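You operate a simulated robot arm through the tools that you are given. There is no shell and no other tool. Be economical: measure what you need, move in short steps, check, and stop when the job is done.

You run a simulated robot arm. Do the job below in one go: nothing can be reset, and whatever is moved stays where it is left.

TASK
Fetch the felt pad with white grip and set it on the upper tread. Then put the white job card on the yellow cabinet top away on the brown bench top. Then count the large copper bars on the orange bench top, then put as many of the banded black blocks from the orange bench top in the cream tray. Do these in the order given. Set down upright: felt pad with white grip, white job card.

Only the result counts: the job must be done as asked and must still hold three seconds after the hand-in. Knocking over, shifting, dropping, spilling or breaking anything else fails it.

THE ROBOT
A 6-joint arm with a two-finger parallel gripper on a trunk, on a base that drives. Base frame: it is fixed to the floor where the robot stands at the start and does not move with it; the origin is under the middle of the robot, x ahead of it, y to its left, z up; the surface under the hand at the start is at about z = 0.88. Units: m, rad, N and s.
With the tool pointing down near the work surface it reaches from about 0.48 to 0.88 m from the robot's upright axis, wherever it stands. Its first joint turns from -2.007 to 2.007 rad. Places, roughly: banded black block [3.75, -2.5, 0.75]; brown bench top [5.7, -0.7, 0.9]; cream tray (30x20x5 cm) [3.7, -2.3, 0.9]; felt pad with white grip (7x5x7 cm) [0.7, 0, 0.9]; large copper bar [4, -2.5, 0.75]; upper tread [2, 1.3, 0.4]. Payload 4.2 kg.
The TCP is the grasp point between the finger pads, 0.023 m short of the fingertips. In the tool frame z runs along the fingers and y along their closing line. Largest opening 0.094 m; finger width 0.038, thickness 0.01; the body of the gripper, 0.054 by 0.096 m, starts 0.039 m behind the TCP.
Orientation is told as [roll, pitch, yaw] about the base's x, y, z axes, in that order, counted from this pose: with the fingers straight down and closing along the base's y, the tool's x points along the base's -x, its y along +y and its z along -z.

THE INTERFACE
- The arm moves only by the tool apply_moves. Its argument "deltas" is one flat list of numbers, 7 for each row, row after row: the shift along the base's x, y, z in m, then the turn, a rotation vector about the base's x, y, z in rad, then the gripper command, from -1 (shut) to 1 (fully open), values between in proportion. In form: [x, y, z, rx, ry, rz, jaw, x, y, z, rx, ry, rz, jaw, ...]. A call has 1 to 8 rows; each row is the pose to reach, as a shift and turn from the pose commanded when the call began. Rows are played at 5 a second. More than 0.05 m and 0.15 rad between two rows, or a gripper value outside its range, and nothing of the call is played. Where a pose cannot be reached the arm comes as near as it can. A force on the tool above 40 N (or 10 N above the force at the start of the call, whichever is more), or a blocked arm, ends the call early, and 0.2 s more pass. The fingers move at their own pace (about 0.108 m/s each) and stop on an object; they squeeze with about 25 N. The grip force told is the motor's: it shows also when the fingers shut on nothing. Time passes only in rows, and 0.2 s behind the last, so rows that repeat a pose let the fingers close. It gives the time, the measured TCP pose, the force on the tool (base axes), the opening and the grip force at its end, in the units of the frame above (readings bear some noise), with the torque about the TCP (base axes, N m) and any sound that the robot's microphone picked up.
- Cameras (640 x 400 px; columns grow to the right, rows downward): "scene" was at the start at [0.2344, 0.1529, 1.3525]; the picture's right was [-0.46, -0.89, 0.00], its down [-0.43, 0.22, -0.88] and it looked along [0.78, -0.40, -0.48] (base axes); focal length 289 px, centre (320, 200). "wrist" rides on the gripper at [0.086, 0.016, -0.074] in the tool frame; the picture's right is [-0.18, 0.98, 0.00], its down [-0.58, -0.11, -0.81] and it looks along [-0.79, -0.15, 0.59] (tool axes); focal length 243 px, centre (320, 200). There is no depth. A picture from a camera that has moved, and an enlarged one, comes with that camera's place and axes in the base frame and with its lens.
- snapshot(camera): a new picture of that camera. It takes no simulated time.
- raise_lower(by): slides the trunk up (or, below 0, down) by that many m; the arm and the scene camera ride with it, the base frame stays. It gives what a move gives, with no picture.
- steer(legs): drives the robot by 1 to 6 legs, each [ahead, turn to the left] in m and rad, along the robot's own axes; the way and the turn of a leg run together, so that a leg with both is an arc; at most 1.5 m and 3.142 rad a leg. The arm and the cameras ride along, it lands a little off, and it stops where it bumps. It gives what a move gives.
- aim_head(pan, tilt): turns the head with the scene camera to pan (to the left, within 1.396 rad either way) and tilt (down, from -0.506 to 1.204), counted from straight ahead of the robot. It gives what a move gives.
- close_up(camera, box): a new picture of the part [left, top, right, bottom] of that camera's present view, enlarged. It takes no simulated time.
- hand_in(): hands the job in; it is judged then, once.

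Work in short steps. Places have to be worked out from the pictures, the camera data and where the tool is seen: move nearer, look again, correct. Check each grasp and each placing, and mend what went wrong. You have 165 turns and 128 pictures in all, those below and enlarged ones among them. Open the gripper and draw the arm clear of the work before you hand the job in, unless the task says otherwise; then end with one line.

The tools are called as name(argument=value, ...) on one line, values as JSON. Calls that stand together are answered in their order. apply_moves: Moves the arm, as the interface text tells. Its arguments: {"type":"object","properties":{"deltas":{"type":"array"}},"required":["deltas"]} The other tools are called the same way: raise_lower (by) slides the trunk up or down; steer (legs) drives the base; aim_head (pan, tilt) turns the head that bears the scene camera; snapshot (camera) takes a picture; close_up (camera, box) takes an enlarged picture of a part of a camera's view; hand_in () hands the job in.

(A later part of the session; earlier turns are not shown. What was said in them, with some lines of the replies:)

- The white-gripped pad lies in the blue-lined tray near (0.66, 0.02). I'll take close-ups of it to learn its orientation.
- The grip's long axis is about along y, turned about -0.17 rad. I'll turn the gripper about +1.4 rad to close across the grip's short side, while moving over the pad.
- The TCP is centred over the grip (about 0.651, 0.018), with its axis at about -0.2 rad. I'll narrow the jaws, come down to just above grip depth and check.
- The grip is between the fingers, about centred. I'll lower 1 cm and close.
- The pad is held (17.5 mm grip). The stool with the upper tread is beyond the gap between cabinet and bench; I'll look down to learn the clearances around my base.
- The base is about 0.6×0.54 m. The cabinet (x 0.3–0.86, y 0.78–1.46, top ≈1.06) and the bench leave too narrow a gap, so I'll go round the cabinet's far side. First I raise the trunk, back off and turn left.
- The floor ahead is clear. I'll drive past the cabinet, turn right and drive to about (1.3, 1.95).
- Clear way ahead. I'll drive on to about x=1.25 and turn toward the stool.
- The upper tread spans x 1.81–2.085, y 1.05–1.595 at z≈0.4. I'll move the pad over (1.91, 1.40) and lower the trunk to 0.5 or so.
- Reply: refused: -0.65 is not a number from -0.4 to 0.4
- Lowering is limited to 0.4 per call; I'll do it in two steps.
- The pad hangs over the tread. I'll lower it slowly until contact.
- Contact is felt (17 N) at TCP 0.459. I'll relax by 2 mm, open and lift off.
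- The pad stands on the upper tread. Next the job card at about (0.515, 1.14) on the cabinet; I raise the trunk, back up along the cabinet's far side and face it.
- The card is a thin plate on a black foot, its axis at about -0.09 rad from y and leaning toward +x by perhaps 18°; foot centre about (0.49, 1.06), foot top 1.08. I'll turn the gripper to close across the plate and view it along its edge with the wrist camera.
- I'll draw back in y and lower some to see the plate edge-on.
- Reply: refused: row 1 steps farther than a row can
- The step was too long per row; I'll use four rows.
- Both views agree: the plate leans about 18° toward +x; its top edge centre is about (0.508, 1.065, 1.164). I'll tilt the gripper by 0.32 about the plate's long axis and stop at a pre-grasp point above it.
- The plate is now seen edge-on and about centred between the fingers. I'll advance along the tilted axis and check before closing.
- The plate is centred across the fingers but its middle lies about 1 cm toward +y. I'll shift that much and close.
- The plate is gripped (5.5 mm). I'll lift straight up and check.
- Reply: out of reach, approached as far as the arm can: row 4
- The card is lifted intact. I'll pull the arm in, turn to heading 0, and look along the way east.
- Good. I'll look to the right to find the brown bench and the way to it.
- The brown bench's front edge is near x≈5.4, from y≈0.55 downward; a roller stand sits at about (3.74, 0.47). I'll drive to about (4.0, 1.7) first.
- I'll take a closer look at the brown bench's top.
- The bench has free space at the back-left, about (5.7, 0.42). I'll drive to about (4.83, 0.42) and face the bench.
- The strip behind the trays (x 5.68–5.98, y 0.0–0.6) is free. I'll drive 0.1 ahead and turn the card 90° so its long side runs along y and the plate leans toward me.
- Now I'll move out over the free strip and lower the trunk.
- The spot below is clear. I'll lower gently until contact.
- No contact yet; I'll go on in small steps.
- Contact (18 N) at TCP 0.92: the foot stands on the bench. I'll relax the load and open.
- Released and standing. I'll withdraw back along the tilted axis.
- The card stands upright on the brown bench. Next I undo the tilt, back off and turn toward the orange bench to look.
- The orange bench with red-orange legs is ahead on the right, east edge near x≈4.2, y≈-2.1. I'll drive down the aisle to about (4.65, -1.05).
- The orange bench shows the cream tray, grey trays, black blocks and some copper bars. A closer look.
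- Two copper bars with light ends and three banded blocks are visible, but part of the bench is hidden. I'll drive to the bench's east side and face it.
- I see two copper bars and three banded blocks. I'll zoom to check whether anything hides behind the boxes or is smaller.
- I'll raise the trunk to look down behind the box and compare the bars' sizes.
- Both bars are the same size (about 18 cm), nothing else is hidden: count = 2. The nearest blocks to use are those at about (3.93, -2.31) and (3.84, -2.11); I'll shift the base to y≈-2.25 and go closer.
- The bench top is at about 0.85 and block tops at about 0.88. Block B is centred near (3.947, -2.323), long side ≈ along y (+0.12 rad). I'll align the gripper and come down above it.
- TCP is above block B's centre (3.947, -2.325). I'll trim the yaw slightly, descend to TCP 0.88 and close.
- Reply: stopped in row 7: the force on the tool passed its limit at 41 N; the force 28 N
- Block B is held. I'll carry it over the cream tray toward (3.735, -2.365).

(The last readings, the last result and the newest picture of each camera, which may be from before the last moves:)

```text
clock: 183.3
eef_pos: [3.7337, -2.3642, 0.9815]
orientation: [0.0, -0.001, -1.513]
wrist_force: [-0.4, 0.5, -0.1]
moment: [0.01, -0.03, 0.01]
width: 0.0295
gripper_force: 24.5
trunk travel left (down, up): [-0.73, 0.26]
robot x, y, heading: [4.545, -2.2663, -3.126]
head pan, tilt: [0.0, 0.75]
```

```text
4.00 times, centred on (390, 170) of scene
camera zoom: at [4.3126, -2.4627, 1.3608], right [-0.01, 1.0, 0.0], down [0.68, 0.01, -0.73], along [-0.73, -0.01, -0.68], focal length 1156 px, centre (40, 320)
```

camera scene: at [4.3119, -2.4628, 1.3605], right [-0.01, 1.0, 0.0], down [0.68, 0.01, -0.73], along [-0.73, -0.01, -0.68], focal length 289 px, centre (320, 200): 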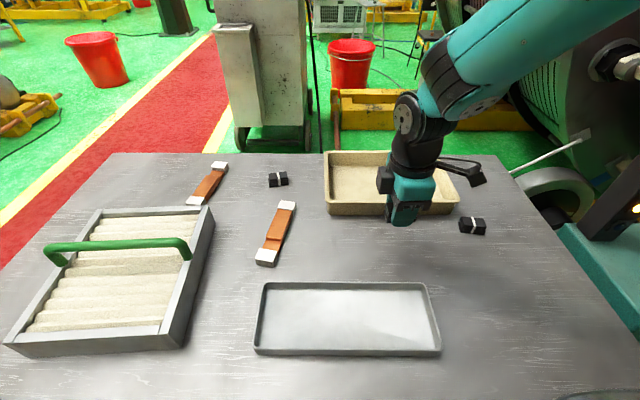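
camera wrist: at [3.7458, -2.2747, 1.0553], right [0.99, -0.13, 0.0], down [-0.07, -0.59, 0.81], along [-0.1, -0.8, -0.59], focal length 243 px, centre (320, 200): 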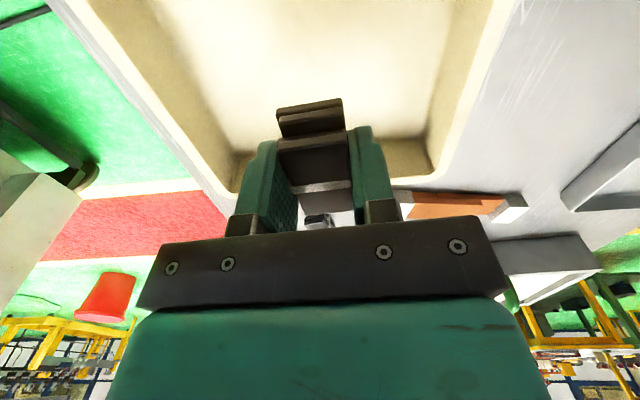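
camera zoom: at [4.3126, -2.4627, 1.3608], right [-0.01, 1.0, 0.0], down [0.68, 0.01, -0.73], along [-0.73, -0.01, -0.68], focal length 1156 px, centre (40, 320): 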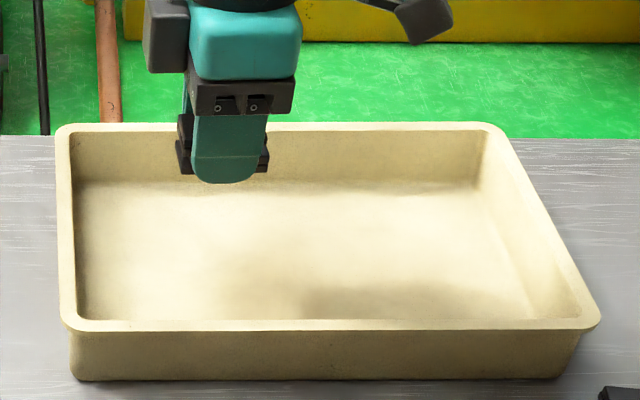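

It is over the tray interior. I'll lower until contact.

apply_moves(deltas=[0, 0, -0.03, 0, 0, 0, -1, 0, 0, -0.06, 0, 0, 0, -1, 0, 0, -0.075, 0, 0, 0, -1, 0, 0, -0.081, 0, 0, 0, -1, 0, 0, -0.086, 0, 0, 0, -1, 0, 0, -0.091, 0, 0, 0, -1, 0, 0, -0.096, 0, 0, 0, -1])

close_up(camera="scene", box=[310, 120, 470, 220])

```text
clock: 184.9
eef_pos: [3.7357, -2.3649, 0.8876]
orientation: [-0.003, 0.001, -1.514]
wrist_force: [1.4, 0.2, 4.9]
moment: [0.05, -0.13, -0.02]
width: 0.0291
gripper_force: 24.9
trunk travel left (down, up): [-0.73, 0.26]
robot x, y, heading: [4.5407, -2.2631, -3.131]
head pan, tilt: [0.0, 0.75]
```

```text
4.00 times, centred on (390, 170) of scene
camera zoom: at [4.3126, -2.4627, 1.3609], right [-0.01, 1.0, 0.0], down [0.68, 0.01, -0.73], along [-0.73, -0.01, -0.68], focal length 1156 px, centre (40, 320)
```

zoom: 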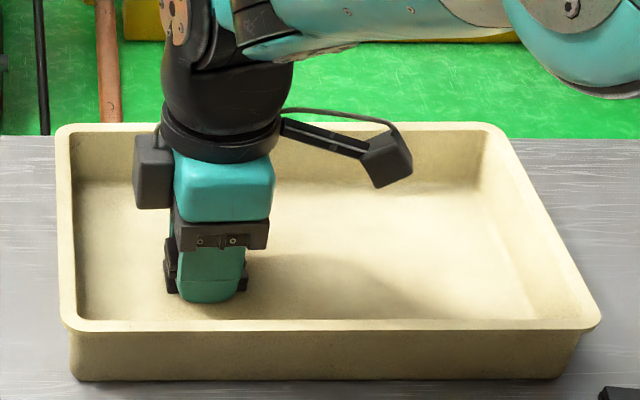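

Touching the tray floor (5 N). I'll open and lift out.

apply_moves(deltas=[0, 0, 0, 0, 0, 0, -0.5, 0, 0, 0, 0, 0, 0, 0, 0, 0, 0, 0, 0, 0, 0.2, 0, 0, 0.04, 0, 0, 0, 0.2, 0, 0, 0.08, 0, 0, 0, 0.2, 0, 0, 0.12, 0, 0, 0, 0.2])

snapshot(camera="wrist")

```text
clock: 186.3
eef_pos: [3.735, -2.3632, 1.0057]
orientation: [0.003, 0.0, -1.513]
wrist_force: [0.4, -0.4, -0.2]
moment: [0.0, -0.02, 0.03]
width: 0.0563
gripper_force: 0.0
trunk travel left (down, up): [-0.73, 0.26]
robot x, y, heading: [4.5422, -2.2624, -3.137]
head pan, tilt: [0.0, 0.75]
```

```text
56 pictures are left
camera wrist: at [3.7466, -2.275, 1.0808], right [0.99, -0.13, 0.0], down [-0.08, -0.59, 0.81], along [-0.1, -0.8, -0.59], focal length 243 px, centre (320, 200)
```

wrist: 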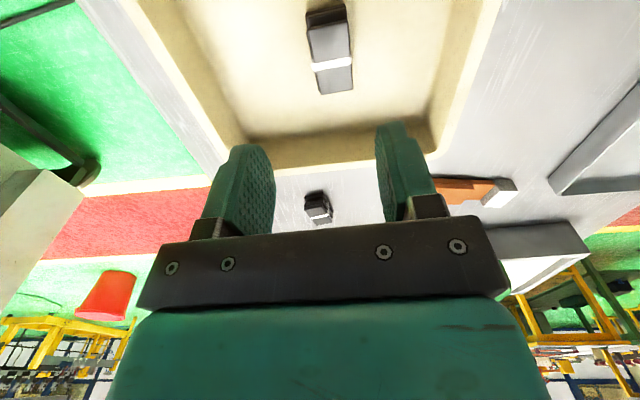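

Block B lies in the tray. Now to block C near (3.867, -2.122).

apply_moves(deltas=[0.022, 0.04, 0, 0, 0, -0.02, 0.2, 0.044, 0.08, 0, 0, 0, -0.05, 0.2, 0.066, 0.12, 0, 0, 0, -0.1, 0.2, 0.088, 0.16, 0, 0, 0, -0.13, 0.2, 0.11, 0.2, 0, 0, 0, -0.15, 0.2, 0.1315, 0.242, 0, 0, 0, -0.15, 0.2, 0.1315, 0.242, -0.04, 0, 0, -0.15, 0.2])

snapshot(camera="wrist")

close_up(camera="scene", box=[400, 170, 560, 270])

```text
clock: 187.9
eef_pos: [3.8689, -2.1184, 0.9652]
orientation: [0.0, 0.0, -1.66]
wrist_force: [0.8, -0.3, 0.8]
moment: [0.01, 0.01, -0.01]
width: 0.0563
gripper_force: 0.0
trunk travel left (down, up): [-0.73, 0.26]
robot x, y, heading: [4.5431, -2.2639, -3.125]
head pan, tilt: [0.0, 0.75]
```

```text
55 pictures are left
camera wrist: at [3.8916, -2.0345, 1.04], right [0.96, -0.27, 0.0], down [-0.16, -0.57, 0.81], along [-0.22, -0.78, -0.59], focal length 243 px, centre (320, 200)
```

wrist: 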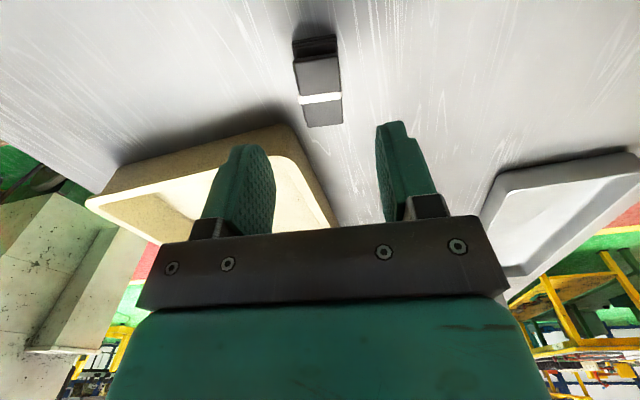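

```text
4.00 times, centred on (480, 220) of scene
camera zoom: at [4.3126, -2.4628, 1.3608], right [-0.01, 1.0, 0.0], down [0.68, 0.01, -0.73], along [-0.73, -0.01, -0.68], focal length 1156 px, centre (-320, 120)
```

zoom: 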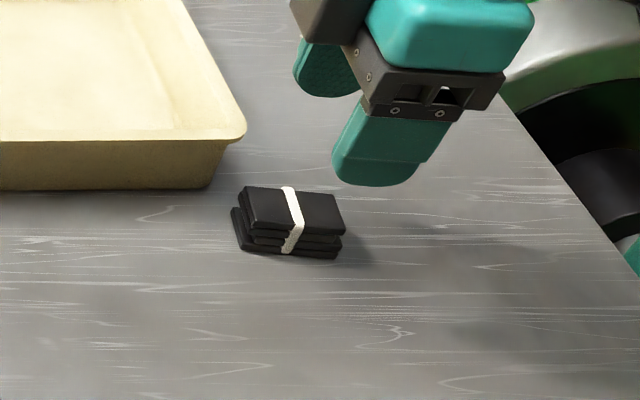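

The view matches that before the first grasp, so TCP is centred over block C. Descend and close.

apply_moves(deltas=[-0.001, -0.001, -0.04, 0, 0, -0.05, 0.2, -0.001, -0.001, -0.065, 0, 0, -0.05, 0.2, -0.001, -0.001, -0.075, 0, 0, -0.05, 0.2, -0.001, -0.001, -0.08, 0, 0, -0.05, 0.2, -0.001, -0.001, -0.08, 0, 0, -0.05, -0.4, -0.001, -0.001, -0.08, 0, 0, -0.05, -1, -0.001, -0.001, -0.08, 0, 0, -0.05, -1])

apply_moves(deltas=[0, 0, 0.04, 0, 0, 0, -1, 0, 0, 0.08, 0, 0, 0, -1, 0, 0, 0.125, 0, 0, 0, -1])

snapshot(camera="wrist")

```text
clock: 189.5
eef_pos: [3.8669, -2.1226, 0.886]
orientation: [0.0, 0.002, -1.713]
wrist_force: [-0.8, 0.2, 0.7]
moment: [0.03, 0.0, 0.01]
width: 0.029
gripper_force: 24.9
trunk travel left (down, up): [-0.73, 0.26]
robot x, y, heading: [4.5425, -2.2627, -3.133]
head pan, tilt: [0.0, 0.75]
```

```text
clock: 190.3
eef_pos: [3.8664, -2.1258, 1.011]
orientation: [0.001, 0.0, -1.711]
wrist_force: [-0.9, -0.1, -1.4]
moment: [0.0, -0.03, 0.01]
width: 0.0291
gripper_force: 24.7
trunk travel left (down, up): [-0.73, 0.26]
robot x, y, heading: [4.5465, -2.2631, -3.132]
head pan, tilt: [0.0, 0.75]
```

```text
53 pictures are left
camera wrist: at [3.8946, -2.0408, 1.0861], right [0.95, -0.32, 0.0], down [-0.19, -0.56, 0.81], along [-0.26, -0.76, -0.59], focal length 243 px, centre (320, 200)
```

wrist: 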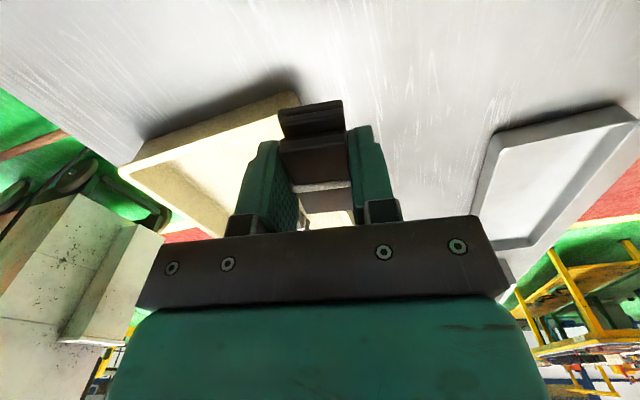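

Block C is held. I'll carry it to (3.735, -2.245) over the tray.

apply_moves(deltas=[-0.03, -0.03, 0, 0, 0, 0.04, -1, -0.06, -0.055, 0, 0, 0, 0.08, -1, -0.09, -0.08, 0, 0, 0, 0.12, -1, -0.115, -0.1, 0, 0, 0, 0.15, -1, -0.132, -0.12, 0, 0, 0, 0.15, -1, -0.132, -0.12, -0.035, 0, 0, 0.15, -1])

close_up(camera="scene", box=[310, 120, 470, 220])

```text
clock: 191.7
eef_pos: [3.7347, -2.2446, 0.976]
orientation: [-0.001, 0.0, -1.562]
wrist_force: [-0.4, 0.0, 0.1]
moment: [-0.02, 0.01, 0.02]
width: 0.0293
gripper_force: 25.1
trunk travel left (down, up): [-0.73, 0.26]
robot x, y, heading: [4.5423, -2.2686, -3.124]
head pan, tilt: [0.0, 0.75]
```

```text
4.00 times, centred on (390, 170) of scene
camera zoom: at [4.3125, -2.4627, 1.3608], right [-0.01, 1.0, 0.0], down [0.68, 0.01, -0.73], along [-0.73, -0.01, -0.68], focal length 1156 px, centre (40, 320)
```

zoom: 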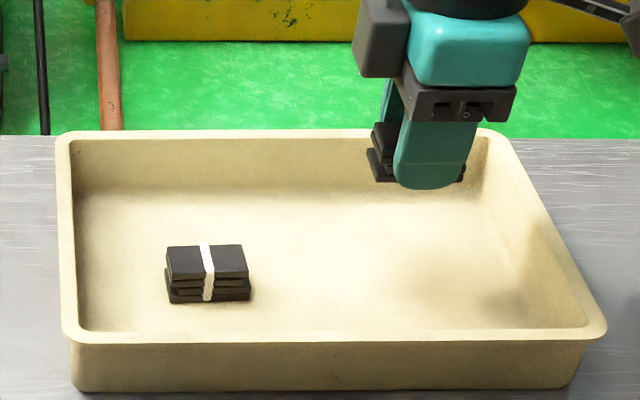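

Compared with earlier pictures the tray seems to have slid about 1 cm toward me when the fingertips opened on its floor. For block C I'll not press: lower to about 2 mm above the floor and then open.

apply_moves(deltas=[0, 0, -0.03, 0, 0, 0, -1, 0, 0, -0.06, 0, 0, 0, -1, 0, 0, -0.073, 0, 0, 0, -1, 0, 0, -0.079, 0, 0, 0, -1, 0, 0, -0.082, 0, 0, 0, -1])

close_up(camera="scene", box=[310, 120, 470, 220])

```text
clock: 192.9
eef_pos: [3.7353, -2.2432, 0.8943]
orientation: [-0.002, 0.001, -1.562]
wrist_force: [0.4, 0.5, -0.3]
moment: [0.01, 0.01, -0.02]
width: 0.029
gripper_force: 24.9
trunk travel left (down, up): [-0.73, 0.26]
robot x, y, heading: [4.5432, -2.2651, -3.132]
head pan, tilt: [0.0, 0.75]
```

```text
4.00 times, centred on (390, 170) of scene
camera zoom: at [4.3123, -2.4627, 1.3607], right [-0.01, 1.0, 0.0], down [0.68, 0.01, -0.73], along [-0.73, -0.01, -0.68], focal length 1156 px, centre (40, 320)
```

zoom: 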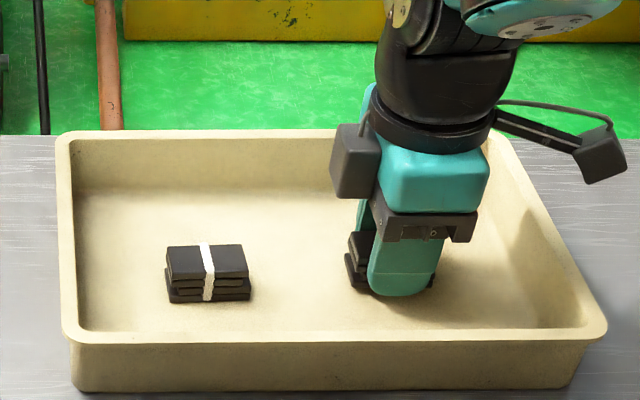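

No contact yet; 2 mm more, then open without load and lift.

apply_moves(deltas=[0, 0, -0.002, 0, 0, 0, -1, 0, 0, -0.002, 0, 0, 0, -0.5, 0, 0, -0.002, 0, 0, 0, -0.1, 0, 0, 0, 0, 0, 0, 0.1, 0, 0, 0.04, 0, 0, 0, 0.1, 0, 0, 0.08, 0, 0, 0, 0.1, 0, 0, 0.12, 0, 0, 0, 0.1])

apply_moves(deltas=[0.02, 0.035, 0.02, 0, 0, 0, 0.1, 0.04, 0.07, 0.03, 0, 0, 0, 0.1, 0.06, 0.11, 0.04, 0, 0, 0, 0.1, 0.08, 0.15, 0.04, 0, 0, 0, 0.1])

close_up(camera="scene", box=[310, 120, 470, 220])

snapshot(camera="scene")

```text
clock: 194.5
eef_pos: [3.7347, -2.2436, 1.0138]
orientation: [0.0, -0.001, -1.561]
wrist_force: [0.6, -0.4, -0.1]
moment: [0.04, -0.02, -0.02]
width: 0.0518
gripper_force: 0.0
trunk travel left (down, up): [-0.73, 0.26]
robot x, y, heading: [4.5435, -2.2674, -3.13]
head pan, tilt: [0.0, 0.75]
```

```text
clock: 195.5
eef_pos: [3.8134, -2.0957, 1.0553]
orientation: [-0.001, 0.0, -1.562]
wrist_force: [-0.2, -1.2, -0.6]
moment: [0.04, -0.03, 0.0]
width: 0.0516
gripper_force: 0.0
trunk travel left (down, up): [-0.73, 0.26]
robot x, y, heading: [4.545, -2.2679, -3.129]
head pan, tilt: [0.0, 0.75]
```

```text
4.00 times, centred on (390, 170) of scene
camera zoom: at [4.3121, -2.4631, 1.3606], right [-0.01, 1.0, 0.0], down [0.68, 0.01, -0.73], along [-0.73, -0.01, -0.68], focal length 1156 px, centre (40, 320)
```

zoom: 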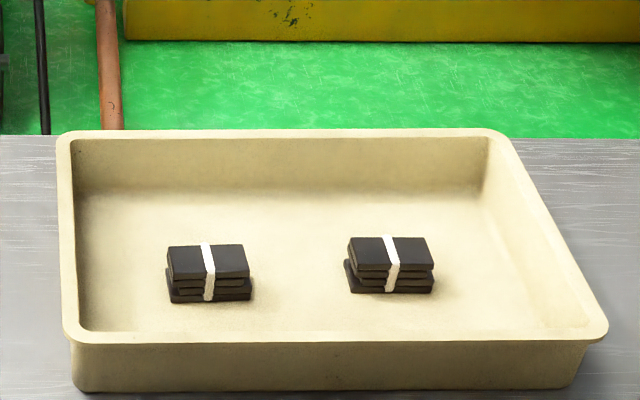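

```text
49 pictures are left
camera scene: at [4.3121, -2.4631, 1.3606], right [-0.01, 1.0, 0.0], down [0.68, 0.01, -0.73], along [-0.73, -0.01, -0.68], focal length 289 px, centre (320, 200)
```

scene: 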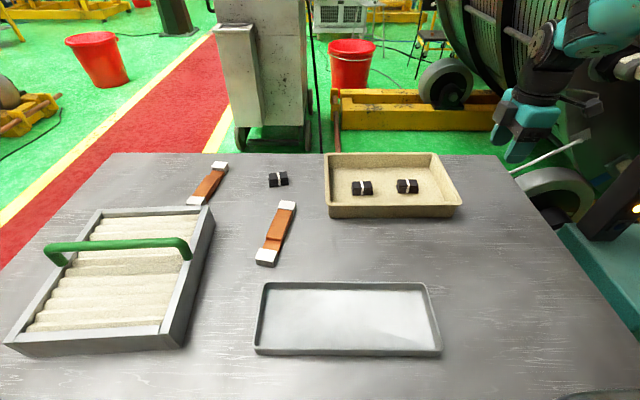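

Both blocks are in the tray. The tray sits about 1 cm nearer than originally, so I'll gently nudge it back with shut fingers at its near wall, checking by picture. First I get beside the wall.

apply_moves(deltas=[0.02, -0.04, 0, 0, 0, 0, -0.4, 0.04, -0.08, 0, 0, 0, 0, -1, 0.065, -0.12, 0, 0, 0, 0, -1, 0.085, -0.16, 0, 0, 0, 0, -1, 0.085, -0.204, 0, 0, 0, 0, -1, 0.085, -0.204, -0.05, 0, 0, 0, -1, 0.085, -0.204, -0.1, 0, 0, 0, -1, 0.085, -0.204, -0.14, 0, 0, 0, -1])

apply_moves(deltas=[0, 0, -0.015, 0, 0, 0, -1, -0.01, 0, -0.015, 0, 0, 0, -1, -0.015, 0, -0.015, 0, 0, 0, -1, -0.02, 0, -0.015, 0, 0, 0, -1])

close_up(camera="scene", box=[310, 120, 470, 220])

```text
clock: 197.3
eef_pos: [3.8981, -2.2986, 0.9125]
orientation: [-0.001, -0.001, -1.563]
wrist_force: [-0.9, -0.4, -1.2]
moment: [0.0, 0.04, -0.01]
width: 0.0004
gripper_force: 24.8
trunk travel left (down, up): [-0.73, 0.26]
robot x, y, heading: [4.5396, -2.2635, -3.127]
head pan, tilt: [0.0, 0.75]
```

```text
clock: 198.3
eef_pos: [3.8781, -2.2974, 0.8997]
orientation: [-0.002, 0.001, -1.563]
wrist_force: [1.3, -0.5, -0.5]
moment: [-0.02, 0.03, -0.01]
width: 0.0
gripper_force: 25.1
trunk travel left (down, up): [-0.73, 0.26]
robot x, y, heading: [4.5424, -2.2624, -3.125]
head pan, tilt: [0.0, 0.75]
```

```text
4.00 times, centred on (390, 170) of scene
camera zoom: at [4.3123, -2.4627, 1.3607], right [-0.01, 1.0, 0.0], down [0.68, 0.01, -0.73], along [-0.73, -0.01, -0.68], focal length 1156 px, centre (40, 320)
```

zoom: 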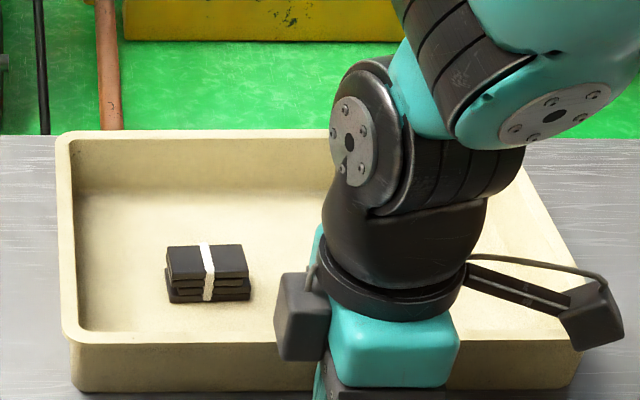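

No contact yet at x=3.878. I'll creep toward the wall.

apply_moves(deltas=[-0.008, 0, 0, 0, 0, 0, -1, -0.014, 0, 0, 0, 0, 0, -1, -0.018, 0, 0, 0, 0, 0, -1, -0.022, 0, 0, 0, 0, 0, -1, -0.026, 0, 0, 0, 0, 0, -1])

close_up(camera="scene", box=[310, 120, 470, 220])

```text
clock: 199.5
eef_pos: [3.8527, -2.2977, 0.8994]
orientation: [-0.001, -0.002, -1.562]
wrist_force: [0.8, -0.5, 0.1]
moment: [0.02, 0.02, 0.02]
width: 0.0
gripper_force: 24.9
trunk travel left (down, up): [-0.73, 0.26]
robot x, y, heading: [4.5425, -2.2668, -3.134]
head pan, tilt: [0.0, 0.75]
```

```text
4.00 times, centred on (390, 170) of scene
camera zoom: at [4.3123, -2.4627, 1.3607], right [-0.01, 1.0, 0.0], down [0.68, 0.01, -0.73], along [-0.73, -0.01, -0.68], focal length 1156 px, centre (40, 320)
```

zoom: 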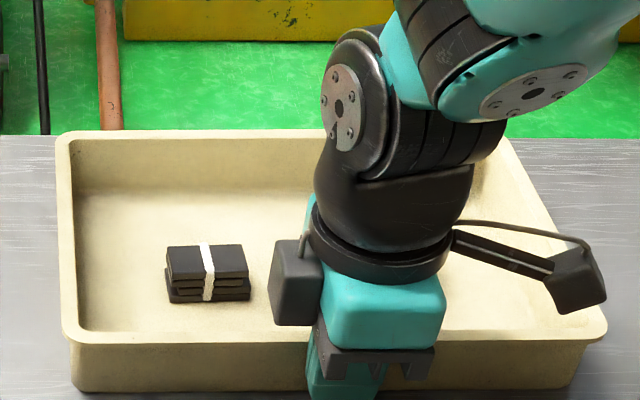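

apply_moves(deltas=[-0.003, 0, 0, 0, 0, 0, -1, -0.006, 0, 0, 0, 0, 0, -1, -0.009, 0, 0, 0, 0, 0, -1, -0.012, 0, 0, 0, 0, 0, -1])

close_up(camera="scene", box=[310, 120, 470, 220])

```text
clock: 200.5
eef_pos: [3.8414, -2.2981, 0.8986]
orientation: [-0.003, -0.002, -1.562]
wrist_force: [3.0, 0.5, 1.3]
moment: [-0.02, 0.01, 0.05]
width: 0.0
gripper_force: 24.7
trunk travel left (down, up): [-0.73, 0.26]
robot x, y, heading: [4.5406, -2.2649, -3.132]
head pan, tilt: [0.0, 0.75]
```

```text
4.00 times, centred on (390, 170) of scene
camera zoom: at [4.3124, -2.4627, 1.3608], right [-0.01, 1.0, 0.0], down [0.68, 0.01, -0.73], along [-0.73, -0.01, -0.68], focal length 1156 px, centre (40, 320)
```

zoom: 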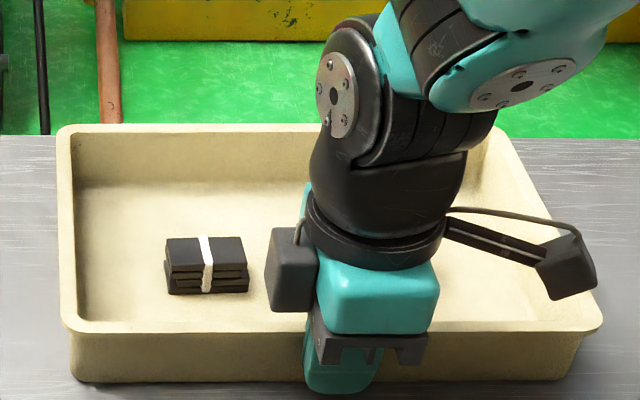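

The tray is back to its original outline within about 1–2 mm. I'll retreat along +x, lift and draw the arm clear.

apply_moves(deltas=[0.03, 0, 0, 0, 0, 0, -1, 0.04, 0, 0.04, 0, 0, 0, -1, 0.04, 0, 0.085, 0, 0, 0, -1, 0.04, 0, 0.13, 0, 0, 0, 0, 0.04, 0, 0.17, 0, 0, 0, 0.5, 0.04, 0, 0.21, 0, 0, 0, 0.5, 0.04, 0, 0.25, 0, 0, 0, 0.5])

close_up(camera="scene", box=[310, 120, 470, 220])

snapshot(camera="scene")

```text
clock: 202.1
eef_pos: [3.8816, -2.296, 1.1477]
orientation: [0.003, 0.001, -1.562]
wrist_force: [-0.4, 0.4, -0.9]
moment: [0.02, -0.02, 0.01]
width: 0.0705
gripper_force: 0.1
trunk travel left (down, up): [-0.73, 0.26]
robot x, y, heading: [4.5415, -2.2654, -3.127]
head pan, tilt: [0.0, 0.75]
```

```text
4.00 times, centred on (390, 170) of scene
camera zoom: at [4.312, -2.4627, 1.3606], right [-0.01, 1.0, 0.0], down [0.68, 0.01, -0.73], along [-0.73, -0.01, -0.68], focal length 1156 px, centre (40, 320)
```

zoom: 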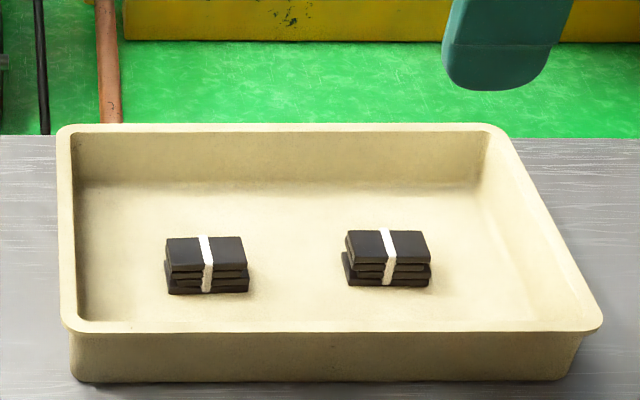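

```text
44 pictures are left
camera scene: at [4.312, -2.4627, 1.3606], right [-0.01, 1.0, 0.0], down [0.68, 0.01, -0.73], along [-0.73, -0.01, -0.68], focal length 289 px, centre (320, 200)
```

scene: 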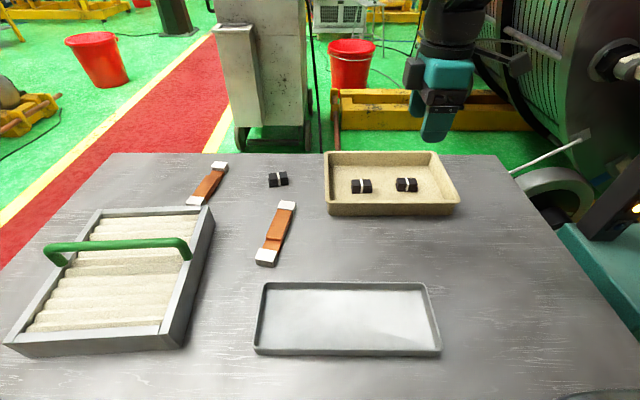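

All is in place: the pad is on the upper tread, the card on the brown bench, and two blocks in the cream tray for the two copper bars. The gripper is open and the arm clear, so I hand in.

hand_in()

```text
The job is handed in.
```

I set the felt pad with the white grip upright on the upper tread, stood the white job card upright on the brown bench top, counted 2 large copper bars and put 2 banded black blocks in the cream tray; the tray slid about 1 cm while I placed the first block, and I nudged it back to within about 1–2 mm of its original place.
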